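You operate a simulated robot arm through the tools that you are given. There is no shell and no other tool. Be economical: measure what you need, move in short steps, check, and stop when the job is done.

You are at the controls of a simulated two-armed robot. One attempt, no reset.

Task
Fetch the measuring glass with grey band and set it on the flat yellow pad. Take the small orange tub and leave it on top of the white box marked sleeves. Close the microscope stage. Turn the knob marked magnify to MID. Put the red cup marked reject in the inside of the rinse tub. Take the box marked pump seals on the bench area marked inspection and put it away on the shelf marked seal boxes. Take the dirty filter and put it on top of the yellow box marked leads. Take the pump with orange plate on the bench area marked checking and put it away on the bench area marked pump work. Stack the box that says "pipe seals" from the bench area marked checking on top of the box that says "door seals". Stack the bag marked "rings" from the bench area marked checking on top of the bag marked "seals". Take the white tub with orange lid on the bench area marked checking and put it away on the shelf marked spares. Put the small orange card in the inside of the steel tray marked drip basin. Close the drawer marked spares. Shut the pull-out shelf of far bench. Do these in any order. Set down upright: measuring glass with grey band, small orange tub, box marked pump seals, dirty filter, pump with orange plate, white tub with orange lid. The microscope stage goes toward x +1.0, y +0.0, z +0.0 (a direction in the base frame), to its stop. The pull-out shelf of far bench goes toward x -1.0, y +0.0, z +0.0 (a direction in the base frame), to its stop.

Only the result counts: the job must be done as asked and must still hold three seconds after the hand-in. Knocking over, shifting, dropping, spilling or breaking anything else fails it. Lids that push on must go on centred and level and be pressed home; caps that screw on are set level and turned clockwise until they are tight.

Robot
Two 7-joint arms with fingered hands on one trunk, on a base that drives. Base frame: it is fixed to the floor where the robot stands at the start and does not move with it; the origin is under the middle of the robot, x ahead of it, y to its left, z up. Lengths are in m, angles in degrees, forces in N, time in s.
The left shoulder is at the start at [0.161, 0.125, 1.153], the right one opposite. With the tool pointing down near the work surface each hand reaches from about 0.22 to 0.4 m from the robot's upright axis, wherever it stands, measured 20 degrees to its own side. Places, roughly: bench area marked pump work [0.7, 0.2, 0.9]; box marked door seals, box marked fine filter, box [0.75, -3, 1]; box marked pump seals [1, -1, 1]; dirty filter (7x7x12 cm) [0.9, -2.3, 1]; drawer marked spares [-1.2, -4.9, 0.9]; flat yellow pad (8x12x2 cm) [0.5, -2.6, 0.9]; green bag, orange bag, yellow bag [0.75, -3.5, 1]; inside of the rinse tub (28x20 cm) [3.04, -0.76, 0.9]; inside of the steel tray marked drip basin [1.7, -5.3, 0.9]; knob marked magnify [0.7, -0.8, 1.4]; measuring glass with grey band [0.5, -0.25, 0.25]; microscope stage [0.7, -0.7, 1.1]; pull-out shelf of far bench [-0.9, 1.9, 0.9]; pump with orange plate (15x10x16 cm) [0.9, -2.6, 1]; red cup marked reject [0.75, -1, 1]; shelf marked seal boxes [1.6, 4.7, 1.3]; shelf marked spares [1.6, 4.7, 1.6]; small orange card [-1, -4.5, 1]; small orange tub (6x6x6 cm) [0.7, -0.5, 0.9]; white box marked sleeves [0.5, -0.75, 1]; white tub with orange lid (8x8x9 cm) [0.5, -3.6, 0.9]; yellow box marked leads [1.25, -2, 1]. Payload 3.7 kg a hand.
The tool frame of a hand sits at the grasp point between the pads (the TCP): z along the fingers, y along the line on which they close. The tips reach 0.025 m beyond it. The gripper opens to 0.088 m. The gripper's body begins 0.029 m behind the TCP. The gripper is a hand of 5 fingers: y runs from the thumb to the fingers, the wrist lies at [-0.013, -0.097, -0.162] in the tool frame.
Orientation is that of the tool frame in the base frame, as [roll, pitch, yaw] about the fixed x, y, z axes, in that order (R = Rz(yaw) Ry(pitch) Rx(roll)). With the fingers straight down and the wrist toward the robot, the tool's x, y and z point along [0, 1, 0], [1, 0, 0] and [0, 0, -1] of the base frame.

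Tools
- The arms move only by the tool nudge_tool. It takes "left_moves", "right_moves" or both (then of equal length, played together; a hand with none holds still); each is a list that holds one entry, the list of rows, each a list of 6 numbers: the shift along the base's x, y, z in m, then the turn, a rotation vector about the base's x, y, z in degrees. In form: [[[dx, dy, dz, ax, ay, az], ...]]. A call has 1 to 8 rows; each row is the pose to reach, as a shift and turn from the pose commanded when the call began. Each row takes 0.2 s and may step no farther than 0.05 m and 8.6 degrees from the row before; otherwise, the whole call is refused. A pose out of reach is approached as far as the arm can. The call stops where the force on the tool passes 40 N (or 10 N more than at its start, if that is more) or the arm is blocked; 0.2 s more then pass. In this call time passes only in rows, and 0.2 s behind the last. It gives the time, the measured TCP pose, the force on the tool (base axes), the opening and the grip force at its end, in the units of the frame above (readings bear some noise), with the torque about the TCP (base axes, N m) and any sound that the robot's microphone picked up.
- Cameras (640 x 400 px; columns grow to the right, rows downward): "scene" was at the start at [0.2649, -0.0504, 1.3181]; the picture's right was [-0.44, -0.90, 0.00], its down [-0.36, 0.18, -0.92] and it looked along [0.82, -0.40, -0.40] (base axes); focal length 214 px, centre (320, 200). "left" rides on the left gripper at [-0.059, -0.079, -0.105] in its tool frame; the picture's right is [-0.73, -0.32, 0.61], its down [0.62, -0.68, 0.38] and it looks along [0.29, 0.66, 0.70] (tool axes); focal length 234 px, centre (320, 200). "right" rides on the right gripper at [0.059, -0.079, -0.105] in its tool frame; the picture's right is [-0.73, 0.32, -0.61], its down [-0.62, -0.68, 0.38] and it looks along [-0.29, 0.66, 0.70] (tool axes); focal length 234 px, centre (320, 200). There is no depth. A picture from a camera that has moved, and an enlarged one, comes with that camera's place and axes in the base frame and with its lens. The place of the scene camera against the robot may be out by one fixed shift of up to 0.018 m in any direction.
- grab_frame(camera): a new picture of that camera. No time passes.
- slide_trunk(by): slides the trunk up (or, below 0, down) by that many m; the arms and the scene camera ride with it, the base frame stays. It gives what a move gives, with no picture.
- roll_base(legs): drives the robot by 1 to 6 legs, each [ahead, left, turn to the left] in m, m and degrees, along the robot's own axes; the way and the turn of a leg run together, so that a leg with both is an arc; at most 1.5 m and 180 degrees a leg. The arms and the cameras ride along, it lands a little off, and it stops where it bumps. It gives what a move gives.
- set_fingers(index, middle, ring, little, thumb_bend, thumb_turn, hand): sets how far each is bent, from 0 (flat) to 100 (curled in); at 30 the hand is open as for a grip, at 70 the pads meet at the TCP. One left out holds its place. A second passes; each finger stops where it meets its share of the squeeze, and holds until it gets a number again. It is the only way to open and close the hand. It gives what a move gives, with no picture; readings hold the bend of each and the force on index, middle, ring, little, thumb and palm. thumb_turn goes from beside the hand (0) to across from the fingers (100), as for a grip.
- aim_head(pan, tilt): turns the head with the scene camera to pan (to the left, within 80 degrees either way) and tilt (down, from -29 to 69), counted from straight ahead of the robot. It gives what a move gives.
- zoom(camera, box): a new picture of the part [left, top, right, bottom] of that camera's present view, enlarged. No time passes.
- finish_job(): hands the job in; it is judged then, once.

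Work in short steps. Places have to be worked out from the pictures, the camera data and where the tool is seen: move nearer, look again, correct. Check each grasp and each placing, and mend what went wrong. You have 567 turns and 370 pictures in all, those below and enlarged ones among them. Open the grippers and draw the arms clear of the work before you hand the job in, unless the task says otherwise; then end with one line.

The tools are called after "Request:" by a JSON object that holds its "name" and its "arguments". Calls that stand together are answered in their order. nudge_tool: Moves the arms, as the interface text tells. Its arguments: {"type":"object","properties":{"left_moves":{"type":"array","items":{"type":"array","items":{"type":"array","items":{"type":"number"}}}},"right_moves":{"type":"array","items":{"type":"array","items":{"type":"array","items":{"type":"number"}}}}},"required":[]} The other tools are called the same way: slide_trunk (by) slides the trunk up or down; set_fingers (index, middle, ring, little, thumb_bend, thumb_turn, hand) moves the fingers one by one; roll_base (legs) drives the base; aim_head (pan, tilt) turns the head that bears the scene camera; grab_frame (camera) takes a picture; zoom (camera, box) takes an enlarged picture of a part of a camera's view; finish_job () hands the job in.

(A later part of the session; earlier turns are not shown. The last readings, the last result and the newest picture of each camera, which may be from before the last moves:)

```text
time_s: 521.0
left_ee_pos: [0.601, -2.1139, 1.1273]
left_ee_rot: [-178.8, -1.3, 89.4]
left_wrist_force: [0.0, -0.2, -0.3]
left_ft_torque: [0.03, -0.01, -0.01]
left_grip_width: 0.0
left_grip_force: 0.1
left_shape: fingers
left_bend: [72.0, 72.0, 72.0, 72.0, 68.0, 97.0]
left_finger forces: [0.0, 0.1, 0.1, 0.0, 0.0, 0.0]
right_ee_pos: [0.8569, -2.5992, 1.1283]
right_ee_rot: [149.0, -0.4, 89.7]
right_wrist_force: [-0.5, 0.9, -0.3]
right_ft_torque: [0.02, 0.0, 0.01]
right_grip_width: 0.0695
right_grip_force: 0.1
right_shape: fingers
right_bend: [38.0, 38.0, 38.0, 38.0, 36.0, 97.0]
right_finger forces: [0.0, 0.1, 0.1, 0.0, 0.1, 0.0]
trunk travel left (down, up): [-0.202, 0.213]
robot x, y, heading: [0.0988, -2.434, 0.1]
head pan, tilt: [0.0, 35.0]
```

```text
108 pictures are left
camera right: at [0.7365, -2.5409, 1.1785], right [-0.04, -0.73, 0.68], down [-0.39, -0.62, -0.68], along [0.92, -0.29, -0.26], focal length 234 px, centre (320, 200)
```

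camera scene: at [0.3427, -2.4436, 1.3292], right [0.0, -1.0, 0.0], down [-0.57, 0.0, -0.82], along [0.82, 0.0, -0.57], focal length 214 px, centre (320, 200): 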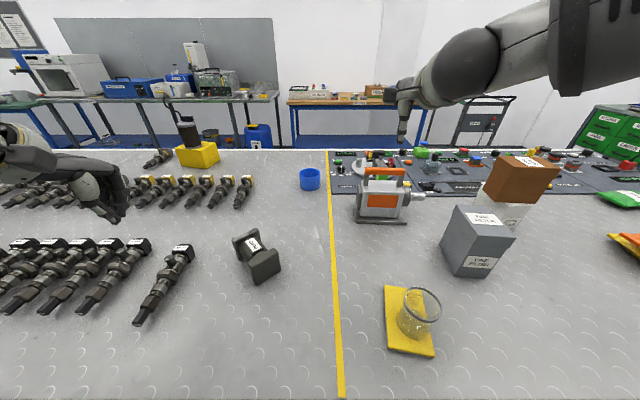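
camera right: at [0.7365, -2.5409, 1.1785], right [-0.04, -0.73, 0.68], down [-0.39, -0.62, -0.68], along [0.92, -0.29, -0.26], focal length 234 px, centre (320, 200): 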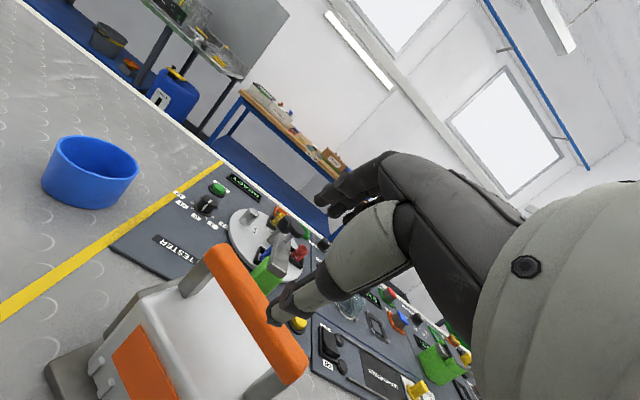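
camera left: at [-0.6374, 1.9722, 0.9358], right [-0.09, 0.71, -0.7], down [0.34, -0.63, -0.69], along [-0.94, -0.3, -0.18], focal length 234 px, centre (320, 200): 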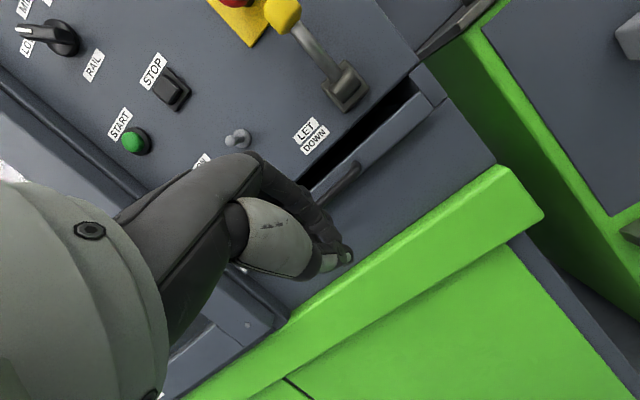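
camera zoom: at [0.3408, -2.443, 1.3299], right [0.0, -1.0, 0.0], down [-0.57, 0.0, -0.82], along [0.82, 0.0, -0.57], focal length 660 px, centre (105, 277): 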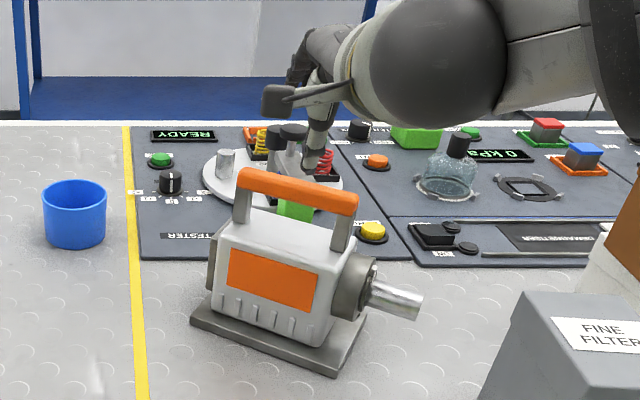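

The pump is upright but yawed ~30°. I will regrip with the hand yawed to 60° and tilted about 55°, so that the fingers press from above and the thumb supports from below.

Request:
{"name": "nudge_tool", "arguments": {"right_moves": [[[-0.02, 0.0, 0.02, 0, 0, -7.5], [-0.04, 0.005, 0.03, 0, 0, -15], [-0.055, 0.01, 0.03, 0, 0, -22.5], [-0.06, 0.017, 0.03, 0, 0, -30]]]}}

Request:
{"name": "nudge_tool", "arguments": {"right_moves": [[[0, 0.0, 0.0, -4, -7, 0], [0, 0, -0.01, -8, -13.9, 0], [0, 0, -0.02, -12, -20.8, 0]]]}}

Request:
{"name": "set_fingers", "arguments": {"hand": "right", "index": 38, "middle": 38, "ring": 38, "little": 38, "thumb_bend": 50}}

Request:
{"name": "grab_frame", "arguments": {"camera": "right"}}

Request:
{"name": "zoom", "arguments": {"camera": "scene", "box": [310, 90, 450, 240]}}

```text
time_s: 522.0
left_ee_pos: [0.6029, -2.1133, 1.125]
left_ee_rot: [-178.6, -1.4, 89.5]
left_wrist_force: [0.8, 0.5, 0.0]
left_ft_torque: [-0.01, 0.03, -0.01]
left_grip_width: 0.0001
left_grip_force: 0.1
left_shape: fingers
left_bend: [72.0, 72.0, 72.0, 72.0, 68.0, 97.0]
left_finger forces: [0.0, 0.0, 0.0, 0.0, 0.1, 0.0]
right_ee_pos: [0.7994, -2.5832, 1.1551]
right_ee_rot: [149.2, -0.4, 59.7]
right_wrist_force: [-0.2, 0.2, -0.1]
right_ft_torque: [-0.02, 0.03, 0.0]
right_grip_width: 0.0696
right_grip_force: 0.0
right_shape: fingers
right_bend: [38.0, 38.0, 38.0, 38.0, 36.0, 97.0]
right_finger forces: [0.0, 0.0, 0.1, 0.0, 0.0, 0.0]
trunk travel left (down, up): [-0.202, 0.213]
robot x, y, heading: [0.1022, -2.4366, 0.3]
head pan, tilt: [0.0, 35.0]
```

```text
time_s: 522.8
left_ee_pos: [0.5999, -2.1135, 1.1295]
left_ee_rot: [-179.1, -1.5, 89.5]
left_wrist_force: [-1.7, 0.5, -0.6]
left_ft_torque: [0.02, 0.0, -0.01]
left_grip_width: 0.0001
left_grip_force: 0.0
left_shape: fingers
left_bend: [72.0, 72.0, 72.0, 72.0, 68.0, 97.0]
left_finger forces: [0.0, 0.0, 0.1, 0.0, 0.0, 0.0]
right_ee_pos: [0.7832, -2.6105, 1.1552]
right_ee_rot: [125.0, -0.7, 60.0]
right_wrist_force: [0.0, 0.2, -0.4]
right_ft_torque: [0.04, 0.01, 0.04]
right_grip_width: 0.0696
right_grip_force: 0.1
right_shape: fingers
right_bend: [38.0, 38.0, 38.0, 38.0, 36.0, 97.0]
right_finger forces: [0.1, 0.1, 0.0, 0.0, 0.0, 0.0]
right hand out of reach, approached as far as the arm can: row 3
trunk travel left (down, up): [-0.202, 0.213]
robot x, y, heading: [0.0995, -2.4353, 0.1]
head pan, tilt: [0.0, 35.0]
```

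```text
time_s: 523.8
left_ee_pos: [0.6013, -2.1137, 1.1267]
left_ee_rot: [-178.8, -1.4, 89.6]
left_wrist_force: [0.3, -0.5, 0.6]
left_ft_torque: [-0.01, 0.01, 0.01]
left_grip_width: 0.0
left_grip_force: 0.0
left_shape: fingers
left_bend: [72.0, 72.0, 72.0, 72.0, 68.0, 97.0]
left_finger forces: [0.1, 0.0, 0.0, 0.1, 0.0, 0.0]
right_ee_pos: [0.7851, -2.6099, 1.1532]
right_ee_rot: [125.3, -0.5, 60.0]
right_wrist_force: [0.3, 0.2, 0.2]
right_ft_torque: [0.01, 0.01, 0.0]
right_grip_width: 0.0552
right_grip_force: 0.1
right_shape: fingers
right_bend: [38.0, 38.0, 38.0, 38.0, 50.0, 97.0]
right_finger forces: [0.0, 0.1, 0.1, 0.1, 0.1, 0.0]
trunk travel left (down, up): [-0.202, 0.213]
robot x, y, heading: [0.1016, -2.4332, -0.3]
head pan, tilt: [0.0, 35.0]
```

```text
107 pictures are left
camera right: at [0.7022, -2.4923, 1.1497], right [-0.63, -0.48, 0.61], down [-0.38, -0.49, -0.78], along [0.68, -0.73, 0.13], focal length 234 px, centre (320, 200)
```

right: 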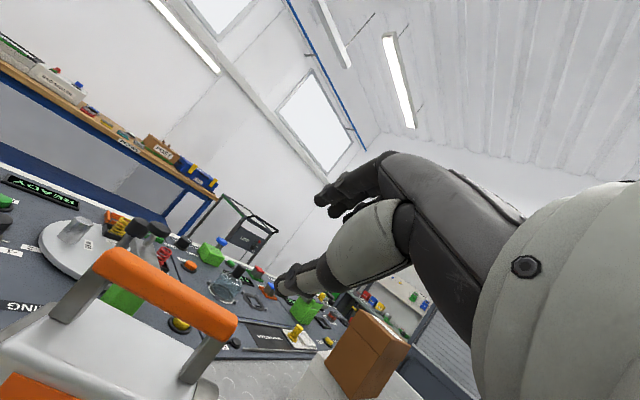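

```text
2.67 times, centred on (380, 165) of scene
camera zoom: at [0.3417, -2.4431, 1.3296], right [0.0, -1.0, 0.0], down [-0.57, 0.0, -0.82], along [0.82, 0.0, -0.57], focal length 572 px, centre (160, 293)
```

zoom: 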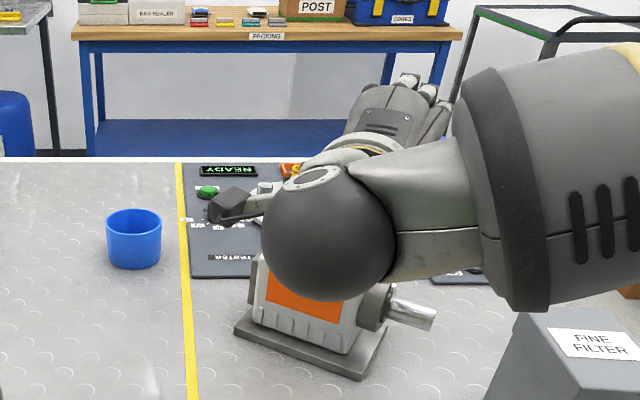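

I go to the pre-grasp point in front of the bar and look.

Request:
{"name": "nudge_tool", "arguments": {"right_moves": [[[-0.01, 0.02, 0.0, 0, 0, 0], [0.0, 0.035, -0.02, 0, 0, 0], [0.008, 0.038, -0.05, 0, 0, 0]]]}}

Request:
{"name": "grab_frame", "arguments": {"camera": "right"}}

```text
time_s: 524.6
left_ee_pos: [0.6025, -2.1137, 1.1266]
left_ee_rot: [-178.8, -1.5, 89.5]
left_wrist_force: [1.0, -0.2, 0.4]
left_ft_torque: [-0.01, 0.02, -0.01]
left_grip_width: 0.0003
left_grip_force: 0.1
left_shape: fingers
left_bend: [72.0, 72.0, 72.0, 72.0, 68.0, 97.0]
left_finger forces: [0.1, 0.0, 0.1, 0.0, 0.1, 0.0]
right_ee_pos: [0.7728, -2.6084, 1.1438]
right_ee_rot: [125.3, -0.6, 60.1]
right_wrist_force: [0.7, -0.6, -0.6]
right_ft_torque: [0.0, 0.01, -0.02]
right_grip_width: 0.0552
right_grip_force: 0.1
right_shape: fingers
right_bend: [38.0, 38.0, 38.0, 38.0, 50.0, 97.0]
right_finger forces: [0.0, 0.0, 0.0, 0.0, 0.0, 0.1]
right hand out of reach, approached as far as the arm can: row 1, 2, 3
trunk travel left (down, up): [-0.202, 0.213]
robot x, y, heading: [0.0998, -2.4367, -0.2]
head pan, tilt: [0.0, 35.0]
```

```text
105 pictures are left
camera right: at [0.6888, -2.4923, 1.1404], right [-0.63, -0.48, 0.61], down [-0.38, -0.49, -0.78], along [0.68, -0.73, 0.13], focal length 234 px, centre (320, 200)
```

right: 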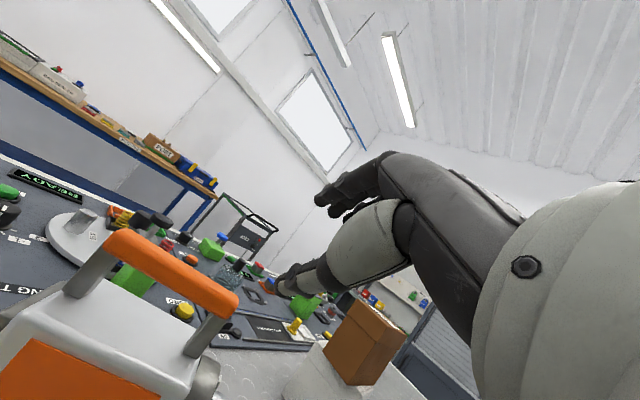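

The arm is at its limit in this pose. I use the base (left 4 cm) and trunk (down 4 cm) instead.

Request:
{"name": "roll_base", "arguments": {"legs": [[0.02, 0.038, 0]]}}

Request:
{"name": "slide_trunk", "arguments": {"by": -0.03}}

Request:
{"name": "grab_frame", "arguments": {"camera": "right"}}

```text
time_s: 525.6
left_ee_pos: [0.6224, -2.076, 1.1272]
left_ee_rot: [-178.8, -1.3, 89.5]
left_wrist_force: [-0.1, -0.3, -0.1]
left_ft_torque: [0.02, -0.05, 0.0]
left_grip_width: 0.0002
left_grip_force: 0.1
left_shape: fingers
left_bend: [72.0, 72.0, 72.0, 72.0, 68.0, 97.0]
left_finger forces: [0.0, 0.1, 0.0, 0.0, 0.0, 0.1]
right_ee_pos: [0.792, -2.57, 1.1434]
right_ee_rot: [125.3, -0.5, 60.1]
right_wrist_force: [0.0, -1.1, -0.3]
right_ft_torque: [-0.03, 0.01, -0.02]
right_grip_width: 0.055
right_grip_force: 0.1
right_shape: fingers
right_bend: [38.0, 38.0, 38.0, 38.0, 50.0, 97.0]
right_finger forces: [0.1, 0.1, 0.1, 0.0, 0.1, 0.0]
trunk travel left (down, up): [-0.202, 0.213]
robot x, y, heading: [0.1189, -2.3981, 0.0]
head pan, tilt: [0.0, 35.0]
```

```text
time_s: 526.3
left_ee_pos: [0.6201, -2.075, 1.0982]
left_ee_rot: [-179.0, -1.4, 89.6]
left_wrist_force: [-0.9, -0.3, -0.8]
left_ft_torque: [0.01, -0.02, 0.0]
left_grip_width: 0.0
left_grip_force: 0.1
left_shape: fingers
left_bend: [72.0, 72.0, 72.0, 72.0, 68.0, 97.0]
left_finger forces: [0.0, 0.1, 0.0, 0.1, 0.0, 0.0]
right_ee_pos: [0.7904, -2.5726, 1.116]
right_ee_rot: [125.1, -0.7, 60.1]
right_wrist_force: [-0.8, 0.2, 1.0]
right_ft_torque: [0.04, 0.01, -0.01]
right_grip_width: 0.0551
right_grip_force: 0.1
right_shape: fingers
right_bend: [38.0, 38.0, 38.0, 38.0, 50.0, 97.0]
right_finger forces: [0.0, 0.1, 0.1, 0.1, 0.0, 0.1]
trunk travel left (down, up): [-0.172, 0.243]
robot x, y, heading: [0.1253, -2.3975, 0.2]
head pan, tilt: [0.0, 35.0]
```

```text
104 pictures are left
camera right: at [0.7067, -2.4544, 1.1127], right [-0.64, -0.48, 0.6], down [-0.37, -0.49, -0.79], along [0.67, -0.73, 0.13], focal length 234 px, centre (320, 200)
```

right: 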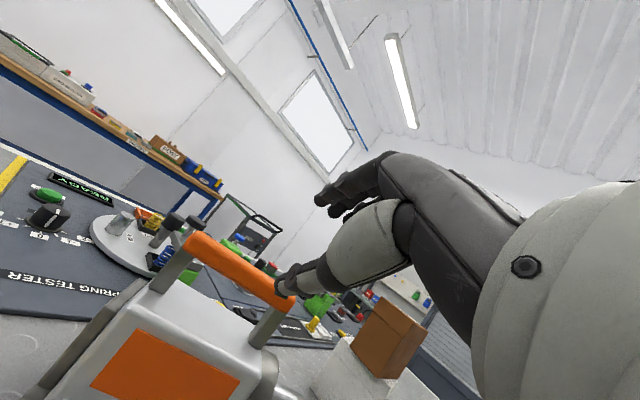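

Bar centre ≈(0.838, -2.576, 1.06). I align and advance along the tool axis.

Request:
{"name": "nudge_tool", "arguments": {"right_moves": [[[-0.003, 0.016, -0.017, 0, 0, 0], [0.018, 0.004, -0.034, 0, 0, 0], [0.042, -0.01, -0.054, 0, 0, 0]]]}}

Request:
{"name": "grab_frame", "arguments": {"camera": "right"}}

```text
time_s: 527.1
left_ee_pos: [0.6219, -2.0752, 1.0968]
left_ee_rot: [-178.7, -1.4, 89.5]
left_wrist_force: [-0.8, 0.3, -0.2]
left_ft_torque: [0.03, 0.03, 0.02]
left_grip_width: 0.0
left_grip_force: 0.1
left_shape: fingers
left_bend: [72.0, 72.0, 72.0, 72.0, 68.0, 97.0]
left_finger forces: [0.0, 0.0, 0.0, 0.1, 0.1, 0.1]
right_ee_pos: [0.8191, -2.5941, 1.0839]
right_ee_rot: [125.8, -0.6, 59.9]
right_wrist_force: [0.3, 0.1, 0.1]
right_ft_torque: [0.03, -0.02, -0.04]
right_grip_width: 0.055
right_grip_force: 0.0
right_shape: fingers
right_bend: [38.0, 38.0, 38.0, 38.0, 50.0, 97.0]
right_finger forces: [0.0, 0.1, 0.0, 0.1, 0.0, 0.0]
right hand out of reach, approached as far as the arm can: row 1, 2, 3
trunk travel left (down, up): [-0.172, 0.243]
robot x, y, heading: [0.1209, -2.3934, 0.1]
head pan, tilt: [0.0, 35.0]
```

```text
103 pictures are left
camera right: at [0.7356, -2.4775, 1.0819], right [-0.63, -0.48, 0.61], down [-0.38, -0.49, -0.78], along [0.67, -0.73, 0.12], focal length 234 px, centre (320, 200)
```

right: 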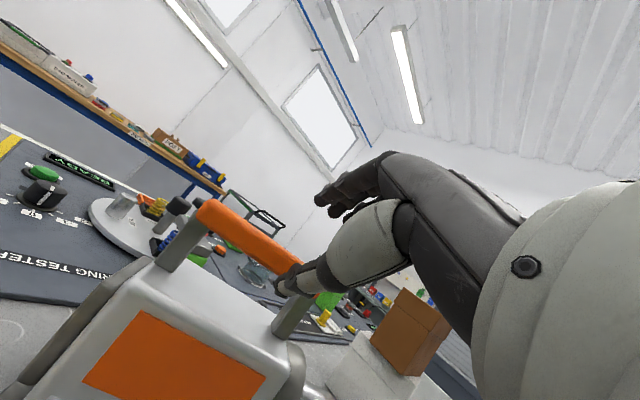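

I back off 3 cm, lower 2.5 cm so that the thumb passes under the bar, and come in again with the base.

Request:
{"name": "roll_base", "arguments": {"legs": [[-0.035, 0.015, 0]]}}

Request:
{"name": "slide_trunk", "arguments": {"by": -0.025}}

Request:
{"name": "grab_frame", "arguments": {"camera": "right"}}

```text
time_s: 528.0
left_ee_pos: [0.5869, -2.0601, 1.0982]
left_ee_rot: [-178.8, -1.4, 89.4]
left_wrist_force: [-0.6, -0.6, -0.1]
left_ft_torque: [-0.02, -0.02, 0.0]
left_grip_width: 0.0
left_grip_force: 0.0
left_shape: fingers
left_bend: [72.0, 72.0, 72.0, 72.0, 68.0, 97.0]
left_finger forces: [0.1, 0.0, 0.0, 0.0, 0.1, 0.0]
right_ee_pos: [0.7827, -2.5793, 1.0848]
right_ee_rot: [125.7, -0.5, 59.8]
right_wrist_force: [-0.7, 0.5, 0.6]
right_ft_torque: [-0.01, -0.02, -0.05]
right_grip_width: 0.0549
right_grip_force: 0.1
right_shape: fingers
right_bend: [38.0, 38.0, 38.0, 38.0, 50.0, 97.0]
right_finger forces: [0.0, 0.0, 0.0, 0.0, 0.0, 0.0]
trunk travel left (down, up): [-0.172, 0.243]
robot x, y, heading: [0.0853, -2.3853, 0.4]
head pan, tilt: [0.0, 35.0]
```

```text
time_s: 528.7
left_ee_pos: [0.5846, -2.0614, 1.0729]
left_ee_rot: [-178.7, -1.4, 89.4]
left_wrist_force: [-0.4, 1.1, -0.5]
left_ft_torque: [-0.02, -0.01, 0.03]
left_grip_width: 0.0
left_grip_force: 0.0
left_shape: fingers
left_bend: [72.0, 72.0, 72.0, 72.0, 68.0, 97.0]
left_finger forces: [0.0, 0.1, 0.0, 0.0, 0.0, 0.1]
right_ee_pos: [0.7826, -2.5798, 1.0606]
right_ee_rot: [125.5, -0.6, 59.8]
right_wrist_force: [-1.1, 0.3, -0.4]
right_ft_torque: [-0.01, 0.01, 0.03]
right_grip_width: 0.055
right_grip_force: 0.1
right_shape: fingers
right_bend: [38.0, 38.0, 38.0, 38.0, 50.0, 97.0]
right_finger forces: [0.0, 0.0, 0.0, 0.0, 0.0, 0.0]
trunk travel left (down, up): [-0.147, 0.268]
robot x, y, heading: [0.0865, -2.3786, 0.1]
head pan, tilt: [0.0, 35.0]
```

```text
102 pictures are left
camera right: at [0.6991, -2.4626, 1.059], right [-0.63, -0.48, 0.61], down [-0.38, -0.49, -0.78], along [0.67, -0.73, 0.13], focal length 234 px, centre (320, 200)
```

right: 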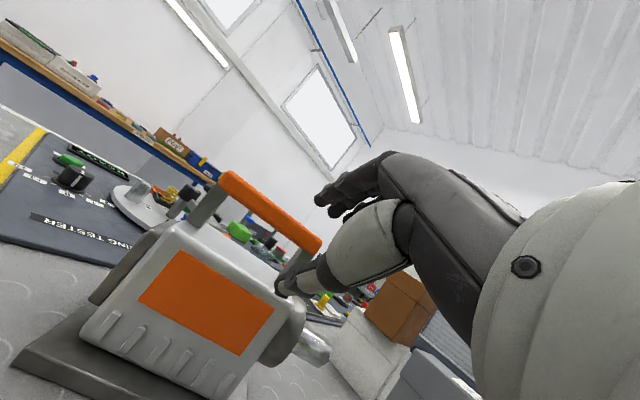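

The thumb is now below bar level. I drive ahead 5 cm.

Request:
{"name": "roll_base", "arguments": {"legs": [[0.048, -0.002, 0]]}}

Request:
{"name": "grab_frame", "arguments": {"camera": "right"}}

Request:
{"name": "zoom", "arguments": {"camera": "scene", "box": [310, 90, 450, 240]}}

```text
time_s: 529.6
left_ee_pos: [0.6356, -2.0625, 1.0719]
left_ee_rot: [-178.7, -1.4, 89.4]
left_wrist_force: [0.4, 0.3, 0.2]
left_ft_torque: [-0.01, 0.03, 0.0]
left_grip_width: 0.0
left_grip_force: 0.1
left_shape: fingers
left_bend: [72.0, 72.0, 72.0, 72.0, 68.0, 97.0]
left_finger forces: [0.1, 0.0, 0.0, 0.0, 0.0, 0.0]
right_ee_pos: [0.8315, -2.5815, 1.0588]
right_ee_rot: [125.7, -0.6, 60.0]
right_wrist_force: [0.3, 0.2, -0.6]
right_ft_torque: [-0.01, 0.0, 0.02]
right_grip_width: 0.0551
right_grip_force: 0.0
right_shape: fingers
right_bend: [38.0, 38.0, 38.0, 38.0, 50.0, 97.0]
right_finger forces: [0.0, 0.1, 0.1, 0.1, 0.0, 0.1]
trunk travel left (down, up): [-0.147, 0.268]
robot x, y, heading: [0.1309, -2.3815, 0.2]
head pan, tilt: [0.0, 35.0]
```

```text
101 pictures are left
camera right: at [0.7491, -2.4644, 1.0567], right [-0.63, -0.48, 0.61], down [-0.39, -0.49, -0.78], along [0.68, -0.73, 0.12], focal length 234 px, centre (320, 200)
```

right: 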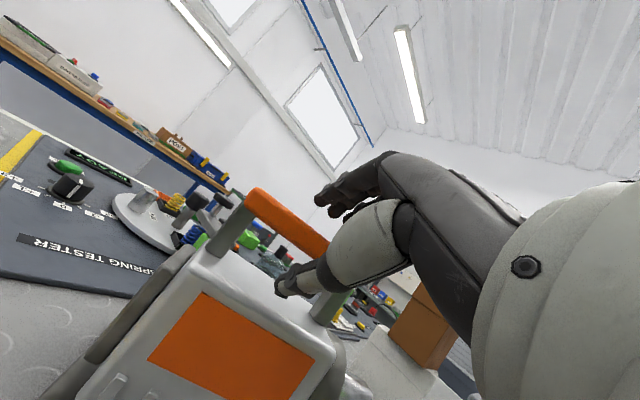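

```text
2.67 times, centred on (380, 165) of scene
camera zoom: at [0.4359, -2.3921, 1.2678], right [0.0, -1.0, 0.0], down [-0.57, 0.0, -0.82], along [0.82, 0.0, -0.57], focal length 572 px, centre (160, 293)
```

zoom: 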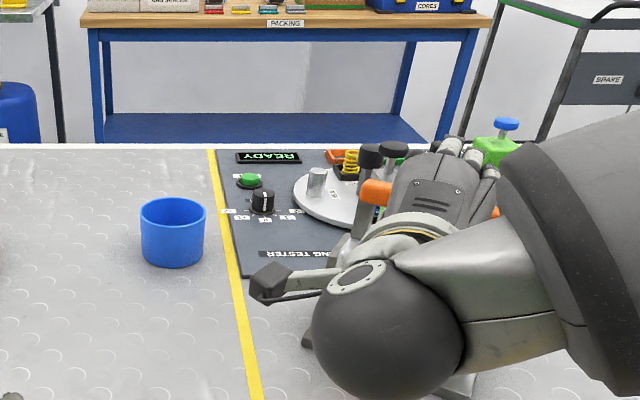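

The bar is now inside the grip. I close firmly.

Request:
{"name": "set_fingers", "arguments": {"hand": "right", "index": 88, "middle": 88, "ring": 88, "little": 88, "thumb_bend": 90}}

Request:
{"name": "grab_frame", "arguments": {"camera": "right"}}

```text
time_s: 530.6
left_ee_pos: [0.6339, -2.0626, 1.0714]
left_ee_rot: [-178.8, -1.5, 89.6]
left_wrist_force: [-0.7, 0.1, 0.0]
left_ft_torque: [-0.03, 0.0, -0.03]
left_grip_width: 0.0
left_grip_force: 0.0
left_shape: fingers
left_bend: [72.0, 72.0, 72.0, 72.0, 68.0, 97.0]
left_finger forces: [0.0, 0.0, 0.0, 0.0, 0.0, 0.0]
right_ee_pos: [0.8297, -2.5806, 1.0594]
right_ee_rot: [125.9, -0.5, 59.8]
right_wrist_force: [-1.9, -0.4, 7.2]
right_ft_torque: [-0.05, -0.2, -0.05]
right_grip_width: 0.0
right_grip_force: 6.5
right_shape: fingers
right_bend: [74.0, 88.0, 88.0, 88.0, 85.0, 97.0]
right_finger forces: [13.2, 0.1, 0.0, 0.1, 0.0, 0.1]
trunk travel left (down, up): [-0.147, 0.268]
robot x, y, heading: [0.1344, -2.3845, 0.2]
head pan, tilt: [0.0, 35.0]
```

```text
99 pictures are left
camera right: at [0.7472, -2.4642, 1.0571], right [-0.63, -0.48, 0.61], down [-0.39, -0.49, -0.78], along [0.68, -0.73, 0.12], focal length 234 px, centre (320, 200)
```

right: 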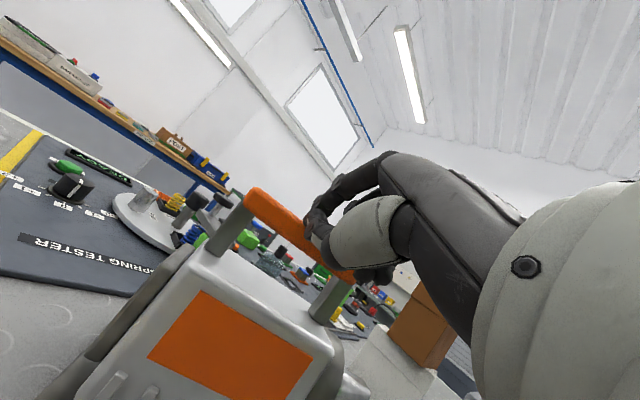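

The hand closed short of the bar. I reopen and advance ~3 cm more.

Request:
{"name": "set_fingers", "arguments": {"hand": "right", "index": 38, "middle": 38, "ring": 38, "little": 38, "thumb_bend": 50}}

Request:
{"name": "nudge_tool", "arguments": {"right_moves": [[[0.012, -0.005, 0.0, 0, 0, 0], [0.024, -0.01, -0.002, 0, 0, 0], [0.03, -0.013, -0.004, 0, 0, 0]]]}}

Request:
{"name": "grab_frame", "arguments": {"camera": "right"}}

```text
time_s: 531.6
left_ee_pos: [0.6352, -2.0631, 1.0724]
left_ee_rot: [-178.9, -1.3, 89.4]
left_wrist_force: [0.6, 0.2, 0.4]
left_ft_torque: [0.0, 0.0, -0.04]
left_grip_width: 0.0002
left_grip_force: 0.0
left_shape: fingers
left_bend: [72.0, 72.0, 72.0, 72.0, 68.0, 97.0]
left_finger forces: [0.0, 0.0, 0.1, 0.0, 0.0, 0.0]
right_ee_pos: [0.8317, -2.5814, 1.0592]
right_ee_rot: [125.8, -0.5, 59.8]
right_wrist_force: [0.1, -0.8, -0.1]
right_ft_torque: [-0.01, 0.0, -0.03]
right_grip_width: 0.0543
right_grip_force: 0.1
right_shape: fingers
right_bend: [38.0, 38.0, 38.0, 38.0, 50.0, 97.0]
right_finger forces: [0.0, 0.0, 0.1, 0.0, 0.1, 0.1]
trunk travel left (down, up): [-0.147, 0.268]
robot x, y, heading: [0.1344, -2.3834, 0.0]
head pan, tilt: [0.0, 35.0]
```

```text
time_s: 532.4
left_ee_pos: [0.6354, -2.0623, 1.0718]
left_ee_rot: [-178.8, -1.4, 89.4]
left_wrist_force: [-0.3, 0.6, 0.9]
left_ft_torque: [0.01, 0.0, -0.01]
left_grip_width: 0.0
left_grip_force: 0.1
left_shape: fingers
left_bend: [72.0, 72.0, 72.0, 72.0, 68.0, 97.0]
left_finger forces: [0.0, 0.0, 0.0, 0.0, 0.0, 0.0]
right_ee_pos: [0.8632, -2.595, 1.0552]
right_ee_rot: [125.8, -0.5, 59.9]
right_wrist_force: [-0.1, -0.1, 0.1]
right_ft_torque: [-0.02, -0.02, 0.0]
right_grip_width: 0.0542
right_grip_force: 0.2
right_shape: fingers
right_bend: [38.0, 38.0, 38.0, 38.0, 50.0, 97.0]
right_finger forces: [0.0, 0.0, 0.0, 0.0, 0.0, 0.0]
trunk travel left (down, up): [-0.147, 0.268]
robot x, y, heading: [0.1309, -2.3799, 0.1]
head pan, tilt: [0.0, 35.0]
```

```text
98 pictures are left
camera right: at [0.7786, -2.4776, 1.053], right [-0.63, -0.48, 0.61], down [-0.38, -0.49, -0.78], along [0.68, -0.73, 0.12], focal length 234 px, centre (320, 200)
```

right: 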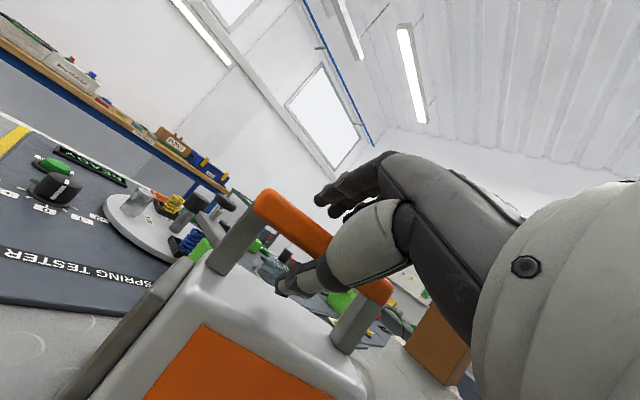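

The arm reached; the bar now crosses the grasp point centrally. I close.

Request:
{"name": "set_fingers", "arguments": {"hand": "right", "index": 88, "middle": 88, "ring": 88, "little": 88, "thumb_bend": 90}}

Request:
{"name": "nudge_tool", "arguments": {"right_moves": [[[0, 0, 0.012, 0, 0, 0], [0, 0, 0.028, 0, 0, 0]]]}}

Request:
{"name": "grab_frame", "arguments": {"camera": "right"}}

```text
time_s: 533.4
left_ee_pos: [0.6361, -2.0627, 1.0703]
left_ee_rot: [-178.6, -1.4, 89.5]
left_wrist_force: [-0.7, -0.7, 0.3]
left_ft_torque: [-0.01, 0.0, 0.01]
left_grip_width: 0.0001
left_grip_force: 0.2
left_shape: fingers
left_bend: [72.0, 72.0, 72.0, 72.0, 68.0, 97.0]
left_finger forces: [0.0, 0.0, 0.1, 0.0, 0.0, 0.0]
right_ee_pos: [0.8627, -2.593, 1.0516]
right_ee_rot: [126.1, -0.4, 60.0]
right_wrist_force: [1.9, 1.8, -11.0]
right_ft_torque: [-0.15, -0.16, -0.08]
right_grip_width: 0.0
right_grip_force: 19.9
right_shape: fingers
right_bend: [83.0, 86.0, 87.0, 88.0, 83.0, 91.0]
right_finger forces: [13.9, 6.0, 2.9, 0.1, 16.1, 0.0]
trunk travel left (down, up): [-0.147, 0.268]
robot x, y, heading: [0.1379, -2.3817, 0.2]
head pan, tilt: [0.0, 35.0]
```

```text
time_s: 534.0
left_ee_pos: [0.6345, -2.0639, 1.0718]
left_ee_rot: [-178.7, -1.4, 89.4]
left_wrist_force: [-0.4, 0.0, -0.2]
left_ft_torque: [-0.02, 0.0, -0.01]
left_grip_width: 0.0
left_grip_force: 0.0
left_shape: fingers
left_bend: [72.0, 72.0, 72.0, 72.0, 68.0, 97.0]
left_finger forces: [0.1, 0.0, 0.1, 0.1, 0.1, 0.1]
right_ee_pos: [0.8615, -2.5941, 1.0821]
right_ee_rot: [126.0, -0.5, 59.9]
right_wrist_force: [0.9, 0.9, -14.3]
right_ft_torque: [-0.2, -0.3, 0.0]
right_grip_width: 0.0002
right_grip_force: 19.4
right_shape: fingers
right_bend: [84.0, 86.0, 87.0, 88.0, 84.0, 91.0]
right_finger forces: [13.5, 5.8, 3.0, 0.0, 16.5, 0.1]
trunk travel left (down, up): [-0.147, 0.268]
robot x, y, heading: [0.1327, -2.3816, -0.0]
head pan, tilt: [0.0, 35.0]
```

```text
97 pictures are left
camera right: at [0.7787, -2.4775, 1.0801], right [-0.63, -0.48, 0.61], down [-0.39, -0.49, -0.78], along [0.68, -0.73, 0.12], focal length 234 px, centre (320, 200)
```

right: 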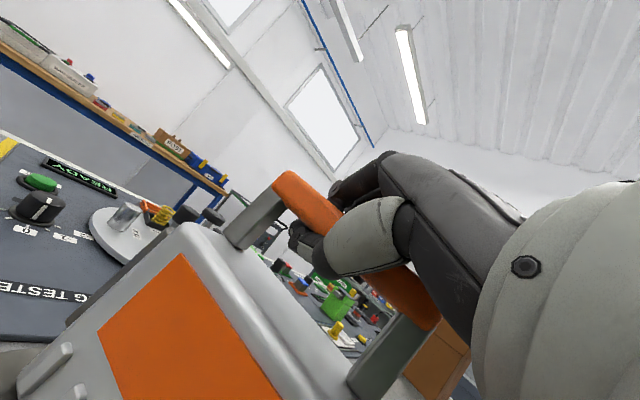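

The fist now encloses the bar and carries the weight (14 N). I lift more and look at how it hangs.

Request:
{"name": "nudge_tool", "arguments": {"right_moves": [[[0, 0, 0.03, 0, 0, 0], [-0.02, 0, 0.06, 0, 0, 0], [-0.04, 0, 0.09, 0, 0, 0]]]}}

Request:
{"name": "zoom", "arguments": {"camera": "scene", "box": [310, 50, 510, 240]}}

```text
time_s: 534.8
left_ee_pos: [0.6339, -2.0628, 1.0741]
left_ee_rot: [-178.8, -1.4, 89.5]
left_wrist_force: [0.3, 0.5, -0.7]
left_ft_torque: [-0.01, -0.02, -0.01]
left_grip_width: 0.0001
left_grip_force: 0.0
left_shape: fingers
left_bend: [72.0, 72.0, 72.0, 72.0, 68.0, 97.0]
left_finger forces: [0.0, 0.1, 0.0, 0.0, 0.1, 0.0]
right_ee_pos: [0.8225, -2.5951, 1.1741]
right_ee_rot: [125.8, -0.5, 60.0]
right_wrist_force: [-1.1, 0.4, -13.3]
right_ft_torque: [-0.22, -0.21, 0.03]
right_grip_width: 0.0003
right_grip_force: 12.3
right_shape: fingers
right_bend: [84.0, 86.0, 87.0, 88.0, 84.0, 91.0]
right_finger forces: [1.3, 5.7, 2.9, 0.0, 14.6, 0.1]
trunk travel left (down, up): [-0.147, 0.268]
robot x, y, heading: [0.1357, -2.3854, 0.1]
head pan, tilt: [0.0, 35.0]
```

```text
2.11 times, centred on (410, 145) of scene
camera zoom: at [0.4345, -2.3924, 1.2683], right [0.0, -1.0, 0.0], down [-0.57, 0.0, -0.82], along [0.82, 0.0, -0.57], focal length 452 px, centre (130, 316)
```

zoom: 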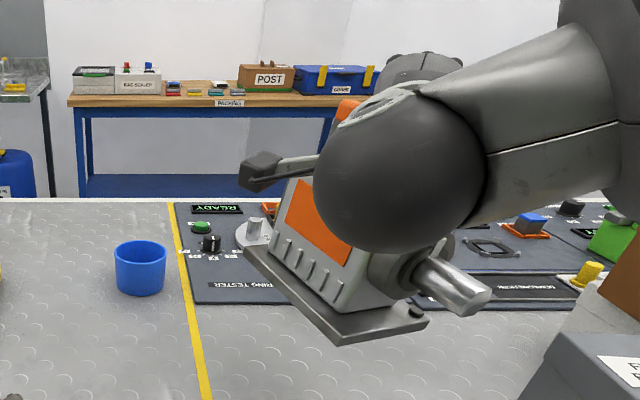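

It hangs tilted but secure. I raise the trunk for clearance over the glass, then back away from the bench.

Request:
{"name": "slide_trunk", "arguments": {"by": 0.12}}

Request:
{"name": "grab_frame", "arguments": {"camera": "scene"}}

```text
time_s: 536.3
left_ee_pos: [0.6372, -2.063, 1.1906]
left_ee_rot: [-178.7, -1.4, 89.3]
left_wrist_force: [-0.5, 0.3, 0.3]
left_ft_torque: [0.0, 0.0, 0.01]
left_grip_width: 0.0
left_grip_force: 0.0
left_shape: fingers
left_bend: [72.0, 72.0, 72.0, 72.0, 68.0, 97.0]
left_finger forces: [0.0, 0.0, 0.0, 0.0, 0.1, 0.0]
right_ee_pos: [0.8253, -2.5951, 1.2891]
right_ee_rot: [126.0, -0.4, 59.8]
right_wrist_force: [-0.4, 0.5, -15.2]
right_ft_torque: [-0.27, -0.27, -0.02]
right_grip_width: 0.0004
right_grip_force: 11.7
right_shape: fingers
right_bend: [84.0, 87.0, 87.0, 88.0, 84.0, 91.0]
right_finger forces: [1.0, 5.7, 0.0, 0.1, 17.1, 0.1]
trunk travel left (down, up): [-0.267, 0.148]
robot x, y, heading: [0.1373, -2.3832, -0.1]
head pan, tilt: [0.0, 35.0]
```

```text
95 pictures are left
camera scene: at [0.3158, -2.3926, 1.3971], right [0.0, -1.0, 0.0], down [-0.58, 0.0, -0.82], along [0.82, 0.0, -0.58], focal length 214 px, centre (320, 200)
```

scene: 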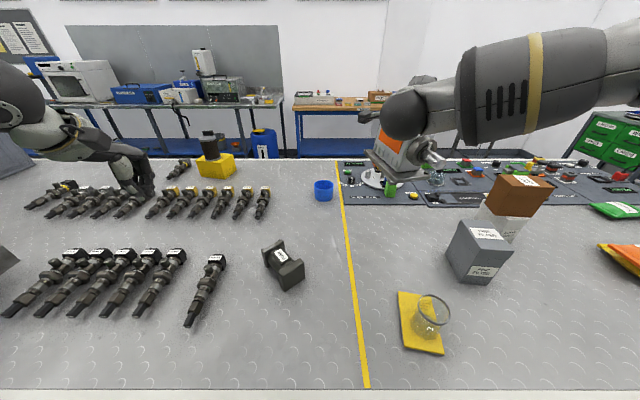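

I raise the trunk further to clear the vise, back off, and drive left toward the pump work area.

Request:
{"name": "slide_trunk", "arguments": {"by": 0.13}}

Request:
{"name": "roll_base", "arguments": {"legs": [[-0.6, 0, 0], [0, 1.4, 0], [0, 1.4, 0]]}}

Request:
{"name": "aim_head", "arguments": {"pan": 0, "tilt": 35}}

Request:
{"name": "grab_frame", "arguments": {"camera": "scene"}}

```text
time_s: 537.9
left_ee_pos: [0.6353, -2.0636, 1.3216]
left_ee_rot: [-178.8, -1.4, 89.4]
left_wrist_force: [0.3, -0.1, 0.5]
left_ft_torque: [-0.01, 0.01, -0.01]
left_grip_width: 0.0002
left_grip_force: 0.1
left_shape: fingers
left_bend: [72.0, 72.0, 72.0, 72.0, 68.0, 97.0]
left_finger forces: [0.0, 0.1, 0.1, 0.0, 0.0, 0.1]
right_ee_pos: [0.8225, -2.5941, 1.4221]
right_ee_rot: [126.0, -0.5, 59.9]
right_wrist_force: [1.1, 0.1, -13.7]
right_ft_torque: [-0.25, -0.24, 0.02]
right_grip_width: 0.0004
right_grip_force: 11.4
right_shape: fingers
right_bend: [84.0, 87.0, 87.0, 88.0, 84.0, 91.0]
right_finger forces: [0.8, 5.4, 0.0, 0.1, 16.8, 0.0]
trunk travel left (down, up): [-0.397, 0.018]
robot x, y, heading: [0.1322, -2.3807, 0.1]
head pan, tilt: [0.0, 35.0]
```

```text
time_s: 565.4
left_ee_pos: [0.0099, 0.7418, 1.3226]
left_ee_rot: [-178.8, -1.4, 89.8]
left_wrist_force: [1.0, -0.3, 0.8]
left_ft_torque: [0.01, -0.01, 0.0]
left_grip_width: 0.0
left_grip_force: 0.1
left_shape: fingers
left_bend: [72.0, 72.0, 72.0, 72.0, 68.0, 97.0]
left_finger forces: [0.1, 0.1, 0.0, 0.0, 0.0, 0.1]
right_ee_pos: [0.2023, 0.2107, 1.4211]
right_ee_rot: [125.8, -0.5, 60.3]
right_wrist_force: [-0.6, 0.3, -14.1]
right_ft_torque: [-0.3, -0.26, 0.02]
right_grip_width: 0.0007
right_grip_force: 11.9
right_shape: fingers
right_bend: [84.0, 87.0, 87.0, 88.0, 84.0, 91.0]
right_finger forces: [0.7, 5.4, 0.0, 0.0, 17.3, 0.0]
trunk travel left (down, up): [-0.397, 0.018]
robot x, y, heading: [-0.4902, 0.4206, 0.5]
head pan, tilt: [0.0, 35.0]
```

```text
time_s: 566.0
left_ee_pos: [0.0104, 0.7423, 1.3209]
left_ee_rot: [-178.6, -1.4, 89.8]
left_wrist_force: [-0.2, -0.3, 0.8]
left_ft_torque: [0.0, -0.01, -0.03]
left_grip_width: 0.0
left_grip_force: 0.1
left_shape: fingers
left_bend: [72.0, 72.0, 72.0, 72.0, 68.0, 97.0]
left_finger forces: [0.0, 0.0, 0.0, 0.0, 0.0, 0.0]
right_ee_pos: [0.2022, 0.2124, 1.4213]
right_ee_rot: [126.0, -0.4, 60.4]
right_wrist_force: [-0.9, 0.5, -13.4]
right_ft_torque: [-0.27, -0.23, -0.01]
right_grip_width: 0.001
right_grip_force: 12.4
right_shape: fingers
right_bend: [84.0, 87.0, 87.0, 88.0, 84.0, 91.0]
right_finger forces: [0.7, 5.2, 0.1, 0.0, 18.1, 0.1]
trunk travel left (down, up): [-0.397, 0.018]
robot x, y, heading: [-0.4889, 0.4193, 0.3]
head pan, tilt: [0.0, 35.0]
```

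```text
94 pictures are left
camera scene: at [-0.3561, 0.4092, 1.5301], right [0.01, -1.0, 0.0], down [-0.57, 0.0, -0.82], along [0.82, 0.01, -0.57], focal length 214 px, centre (320, 200)
```

scene: 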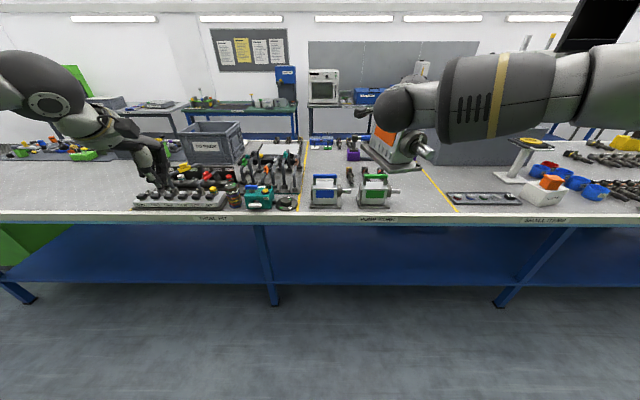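

I zoom on the pump work area to choose a free spot.

Request:
{"name": "zoom", "arguments": {"camera": "scene", "box": [290, 130, 480, 230]}}

```text
3.37 times, centred on (385, 180) of scene
camera zoom: at [-0.3561, 0.4092, 1.5301], right [0.01, -1.0, 0.0], down [-0.57, 0.0, -0.82], along [0.82, 0.01, -0.57], focal length 722 px, centre (101, 267)
```

zoom: 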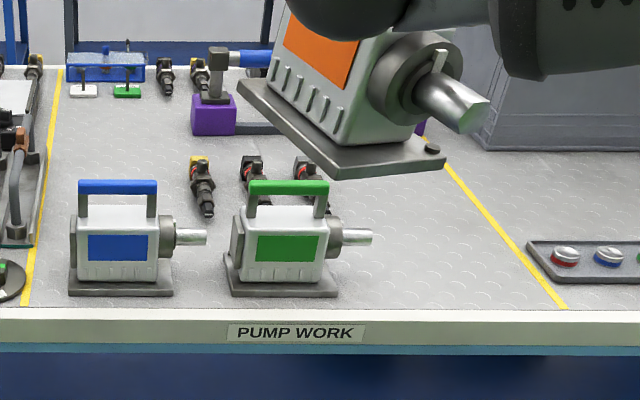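

Free spot: about (0.62, -0.09), right of the green-handled pump and left of the yellow line. I drive there with the pump high.

Request:
{"name": "roll_base", "arguments": {"legs": [[0, -0.317, -0.3], [0.438, 0, 0]]}}

Request:
{"name": "aim_head", "arguments": {"pan": -10, "tilt": 45}}

Request:
{"name": "grab_frame", "arguments": {"camera": "scene"}}

Request:
{"name": "grab_frame", "arguments": {"camera": "right"}}

```text
time_s: 571.6
left_ee_pos: [0.4565, 0.4222, 1.3207]
left_ee_rot: [-178.7, -1.3, 89.4]
left_wrist_force: [0.0, -0.3, 0.1]
left_ft_torque: [0.01, 0.02, 0.0]
left_grip_width: 0.0001
left_grip_force: 0.0
left_shape: fingers
left_bend: [72.0, 72.0, 72.0, 72.0, 68.0, 97.0]
left_finger forces: [0.0, 0.0, 0.0, 0.0, 0.0, 0.0]
right_ee_pos: [0.6424, -0.1102, 1.4218]
right_ee_rot: [125.9, -0.5, 59.9]
right_wrist_force: [0.0, -0.8, -13.1]
right_ft_torque: [-0.26, -0.24, 0.02]
right_grip_width: 0.001
right_grip_force: 13.0
right_shape: fingers
right_bend: [84.0, 87.0, 87.0, 88.0, 84.0, 91.0]
right_finger forces: [0.4, 5.5, 0.0, 0.0, 18.9, 0.0]
trunk travel left (down, up): [-0.397, 0.018]
robot x, y, heading: [-0.0466, 0.1008, 0.4]
head pan, tilt: [0.0, 35.0]
```

```text
time_s: 572.4
left_ee_pos: [0.4572, 0.4228, 1.3216]
left_ee_rot: [-178.7, -1.4, 89.4]
left_wrist_force: [0.1, 0.1, 0.4]
left_ft_torque: [-0.01, -0.04, -0.01]
left_grip_width: 0.0
left_grip_force: 0.0
left_shape: fingers
left_bend: [72.0, 72.0, 72.0, 72.0, 68.0, 97.0]
left_finger forces: [0.0, 0.0, 0.0, 0.1, 0.0, 0.1]
right_ee_pos: [0.6436, -0.1091, 1.421]
right_ee_rot: [126.0, -0.4, 59.8]
right_wrist_force: [-0.6, 0.2, -14.6]
right_ft_torque: [-0.26, -0.26, 0.0]
right_grip_width: 0.0012
right_grip_force: 12.7
right_shape: fingers
right_bend: [84.0, 87.0, 87.0, 88.0, 84.0, 91.0]
right_finger forces: [0.6, 5.6, 0.1, 0.1, 19.9, 0.0]
trunk travel left (down, up): [-0.397, 0.018]
robot x, y, heading: [-0.0476, 0.1043, 0.0]
head pan, tilt: [-10.0, 45.0]
```

```text
92 pictures are left
camera scene: at [0.0794, 0.0785, 1.5153], right [-0.17, -0.98, 0.0], down [-0.7, 0.12, -0.71], along [0.7, -0.12, -0.71], focal length 214 px, centre (320, 200)
```

scene: 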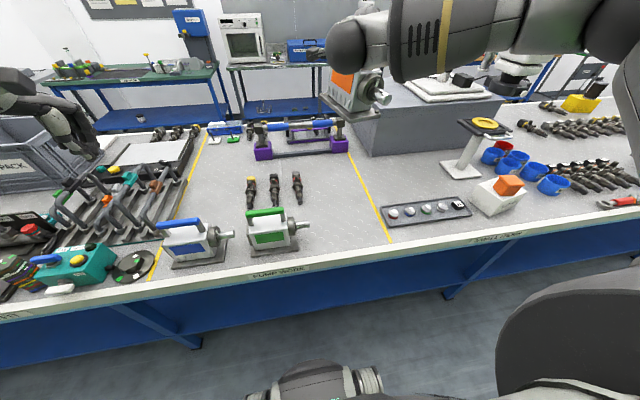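

```text
91 pictures are left
camera right: at [0.5603, 0.0069, 1.4189], right [-0.63, -0.48, 0.61], down [-0.39, -0.49, -0.78], along [0.67, -0.73, 0.12], focal length 234 px, centre (320, 200)
```

right: 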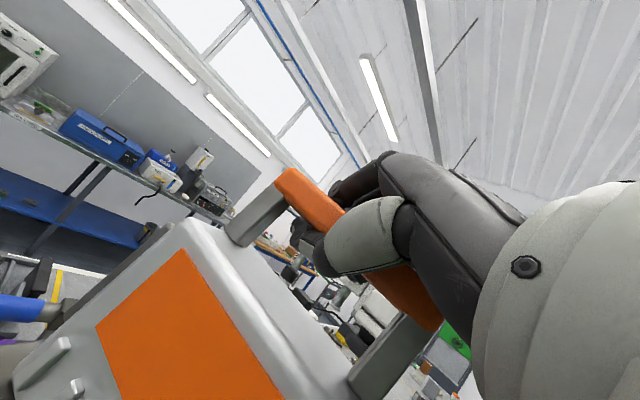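

The spot below is free. I lower the trunk in stages.

Request:
{"name": "slide_trunk", "arguments": {"by": -0.18}}

Request:
{"name": "grab_frame", "arguments": {"camera": "scene"}}

```text
time_s: 574.4
left_ee_pos: [0.4553, 0.4217, 1.1429]
left_ee_rot: [-178.8, -1.5, 89.4]
left_wrist_force: [-0.5, 0.2, 0.1]
left_ft_torque: [0.01, 0.0, 0.02]
left_grip_width: 0.0
left_grip_force: 0.0
left_shape: fingers
left_bend: [72.0, 72.0, 72.0, 72.0, 68.0, 97.0]
left_finger forces: [0.1, 0.0, 0.0, 0.0, 0.0, 0.1]
right_ee_pos: [0.642, -0.1096, 1.2426]
right_ee_rot: [125.9, -0.6, 60.0]
right_wrist_force: [-1.0, -0.2, -14.8]
right_ft_torque: [-0.22, -0.24, 0.0]
right_grip_width: 0.0012
right_grip_force: 13.1
right_shape: fingers
right_bend: [84.0, 87.0, 87.0, 88.0, 84.0, 91.0]
right_finger forces: [0.5, 5.4, 0.0, 0.1, 19.4, 0.1]
trunk travel left (down, up): [-0.217, 0.198]
robot x, y, heading: [-0.0462, 0.1048, -0.3]
head pan, tilt: [-10.0, 45.0]
```

```text
90 pictures are left
camera scene: at [0.1715, 0.0785, 1.3309], right [-0.17, -0.98, 0.0], down [-0.7, 0.12, -0.71], along [0.7, -0.12, -0.71], focal length 214 px, centre (320, 200)
```

scene: 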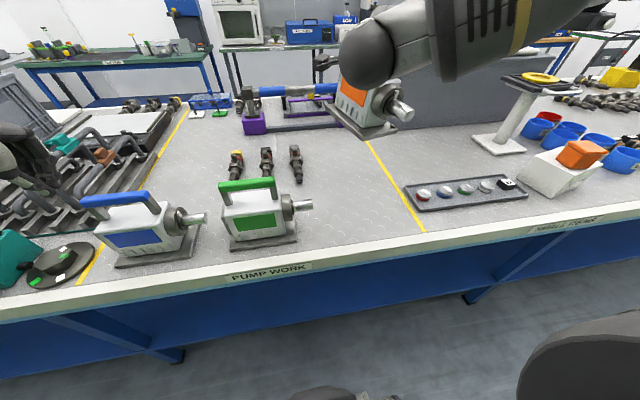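

I lower with the arm, shifting 2 cm left.

Request:
{"name": "nudge_tool", "arguments": {"right_moves": [[[0, 0.01, -0.03, 0, 0, 0], [0, 0.02, -0.06, 0, 0, 0], [0, 0.02, -0.09, 0, 0, 0], [0, 0.02, -0.115, 0, 0, 0]]]}}

Request:
{"name": "zoom", "arguments": {"camera": "scene", "box": [220, 60, 460, 250]}}

```text
time_s: 575.4
left_ee_pos: [0.4563, 0.4221, 1.141]
left_ee_rot: [-178.6, -1.4, 89.4]
left_wrist_force: [-0.5, 0.4, -0.5]
left_ft_torque: [0.0, 0.0, -0.02]
left_grip_width: 0.0001
left_grip_force: 0.0
left_shape: fingers
left_bend: [72.0, 72.0, 72.0, 72.0, 68.0, 97.0]
left_finger forces: [0.0, 0.0, 0.0, 0.0, 0.1, 0.0]
right_ee_pos: [0.6368, -0.0993, 1.136]
right_ee_rot: [126.2, -0.5, 59.9]
right_wrist_force: [-1.5, -0.8, -12.7]
right_ft_torque: [-0.29, -0.18, 0.03]
right_grip_width: 0.0014
right_grip_force: 12.5
right_shape: fingers
right_bend: [84.0, 87.0, 87.0, 88.0, 84.0, 91.0]
right_finger forces: [0.2, 5.6, 0.0, 0.0, 19.7, 0.0]
right hand out of reach, approached as far as the arm can: row 4
trunk travel left (down, up): [-0.217, 0.198]
robot x, y, heading: [-0.0456, 0.1035, -0.2]
head pan, tilt: [-10.0, 45.0]
```

```text
2.11 times, centred on (340, 155) of scene
camera zoom: at [0.1722, 0.0784, 1.3307], right [-0.17, -0.98, 0.0], down [-0.7, 0.12, -0.71], along [0.7, -0.12, -0.71], focal length 452 px, centre (278, 295)
```

zoom: 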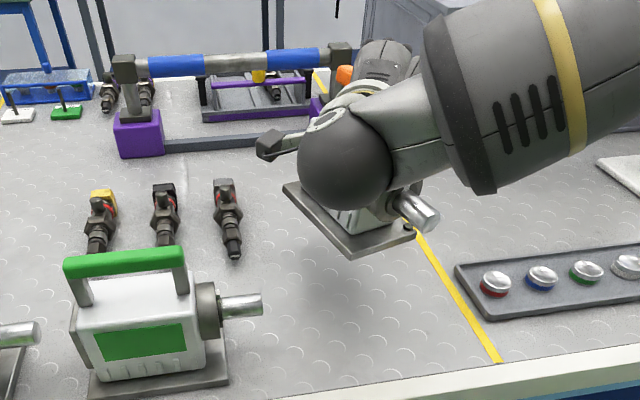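

Landing zone is clear of the line. I lower the trunk 5 cm, then 3 cm.

Request:
{"name": "slide_trunk", "arguments": {"by": -0.04}}

Request:
{"name": "zoom", "arguments": {"camera": "scene", "box": [220, 60, 460, 250]}}

```text
time_s: 576.2
left_ee_pos: [0.4542, 0.4219, 1.1024]
left_ee_rot: [-178.9, -1.6, 89.4]
left_wrist_force: [-0.7, 0.0, -0.4]
left_ft_torque: [0.01, -0.05, 0.0]
left_grip_width: 0.0
left_grip_force: 0.1
left_shape: fingers
left_bend: [72.0, 72.0, 72.0, 72.0, 68.0, 97.0]
left_finger forces: [0.1, 0.1, 0.0, 0.0, 0.0, 0.0]
right_ee_pos: [0.6342, -0.0994, 1.0987]
right_ee_rot: [125.8, -0.6, 60.0]
right_wrist_force: [-0.5, 0.4, -13.5]
right_ft_torque: [-0.25, -0.2, 0.04]
right_grip_width: 0.0012
right_grip_force: 12.5
right_shape: fingers
right_bend: [84.0, 87.0, 87.0, 88.0, 84.0, 91.0]
right_finger forces: [0.2, 5.3, 0.0, 0.0, 19.4, 0.0]
trunk travel left (down, up): [-0.177, 0.238]
robot x, y, heading: [-0.0453, 0.1064, 0.1]
head pan, tilt: [-10.0, 45.0]
```

```text
2.11 times, centred on (340, 155) of scene
camera zoom: at [0.2134, 0.0786, 1.2877], right [-0.17, -0.98, 0.0], down [-0.7, 0.12, -0.71], along [0.7, -0.12, -0.71], focal length 452 px, centre (278, 295)
```

zoom: 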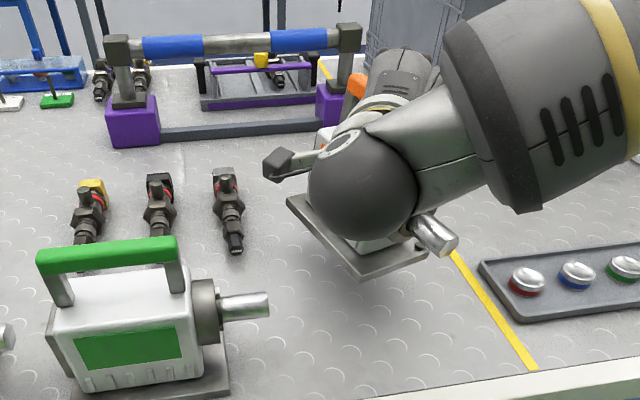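

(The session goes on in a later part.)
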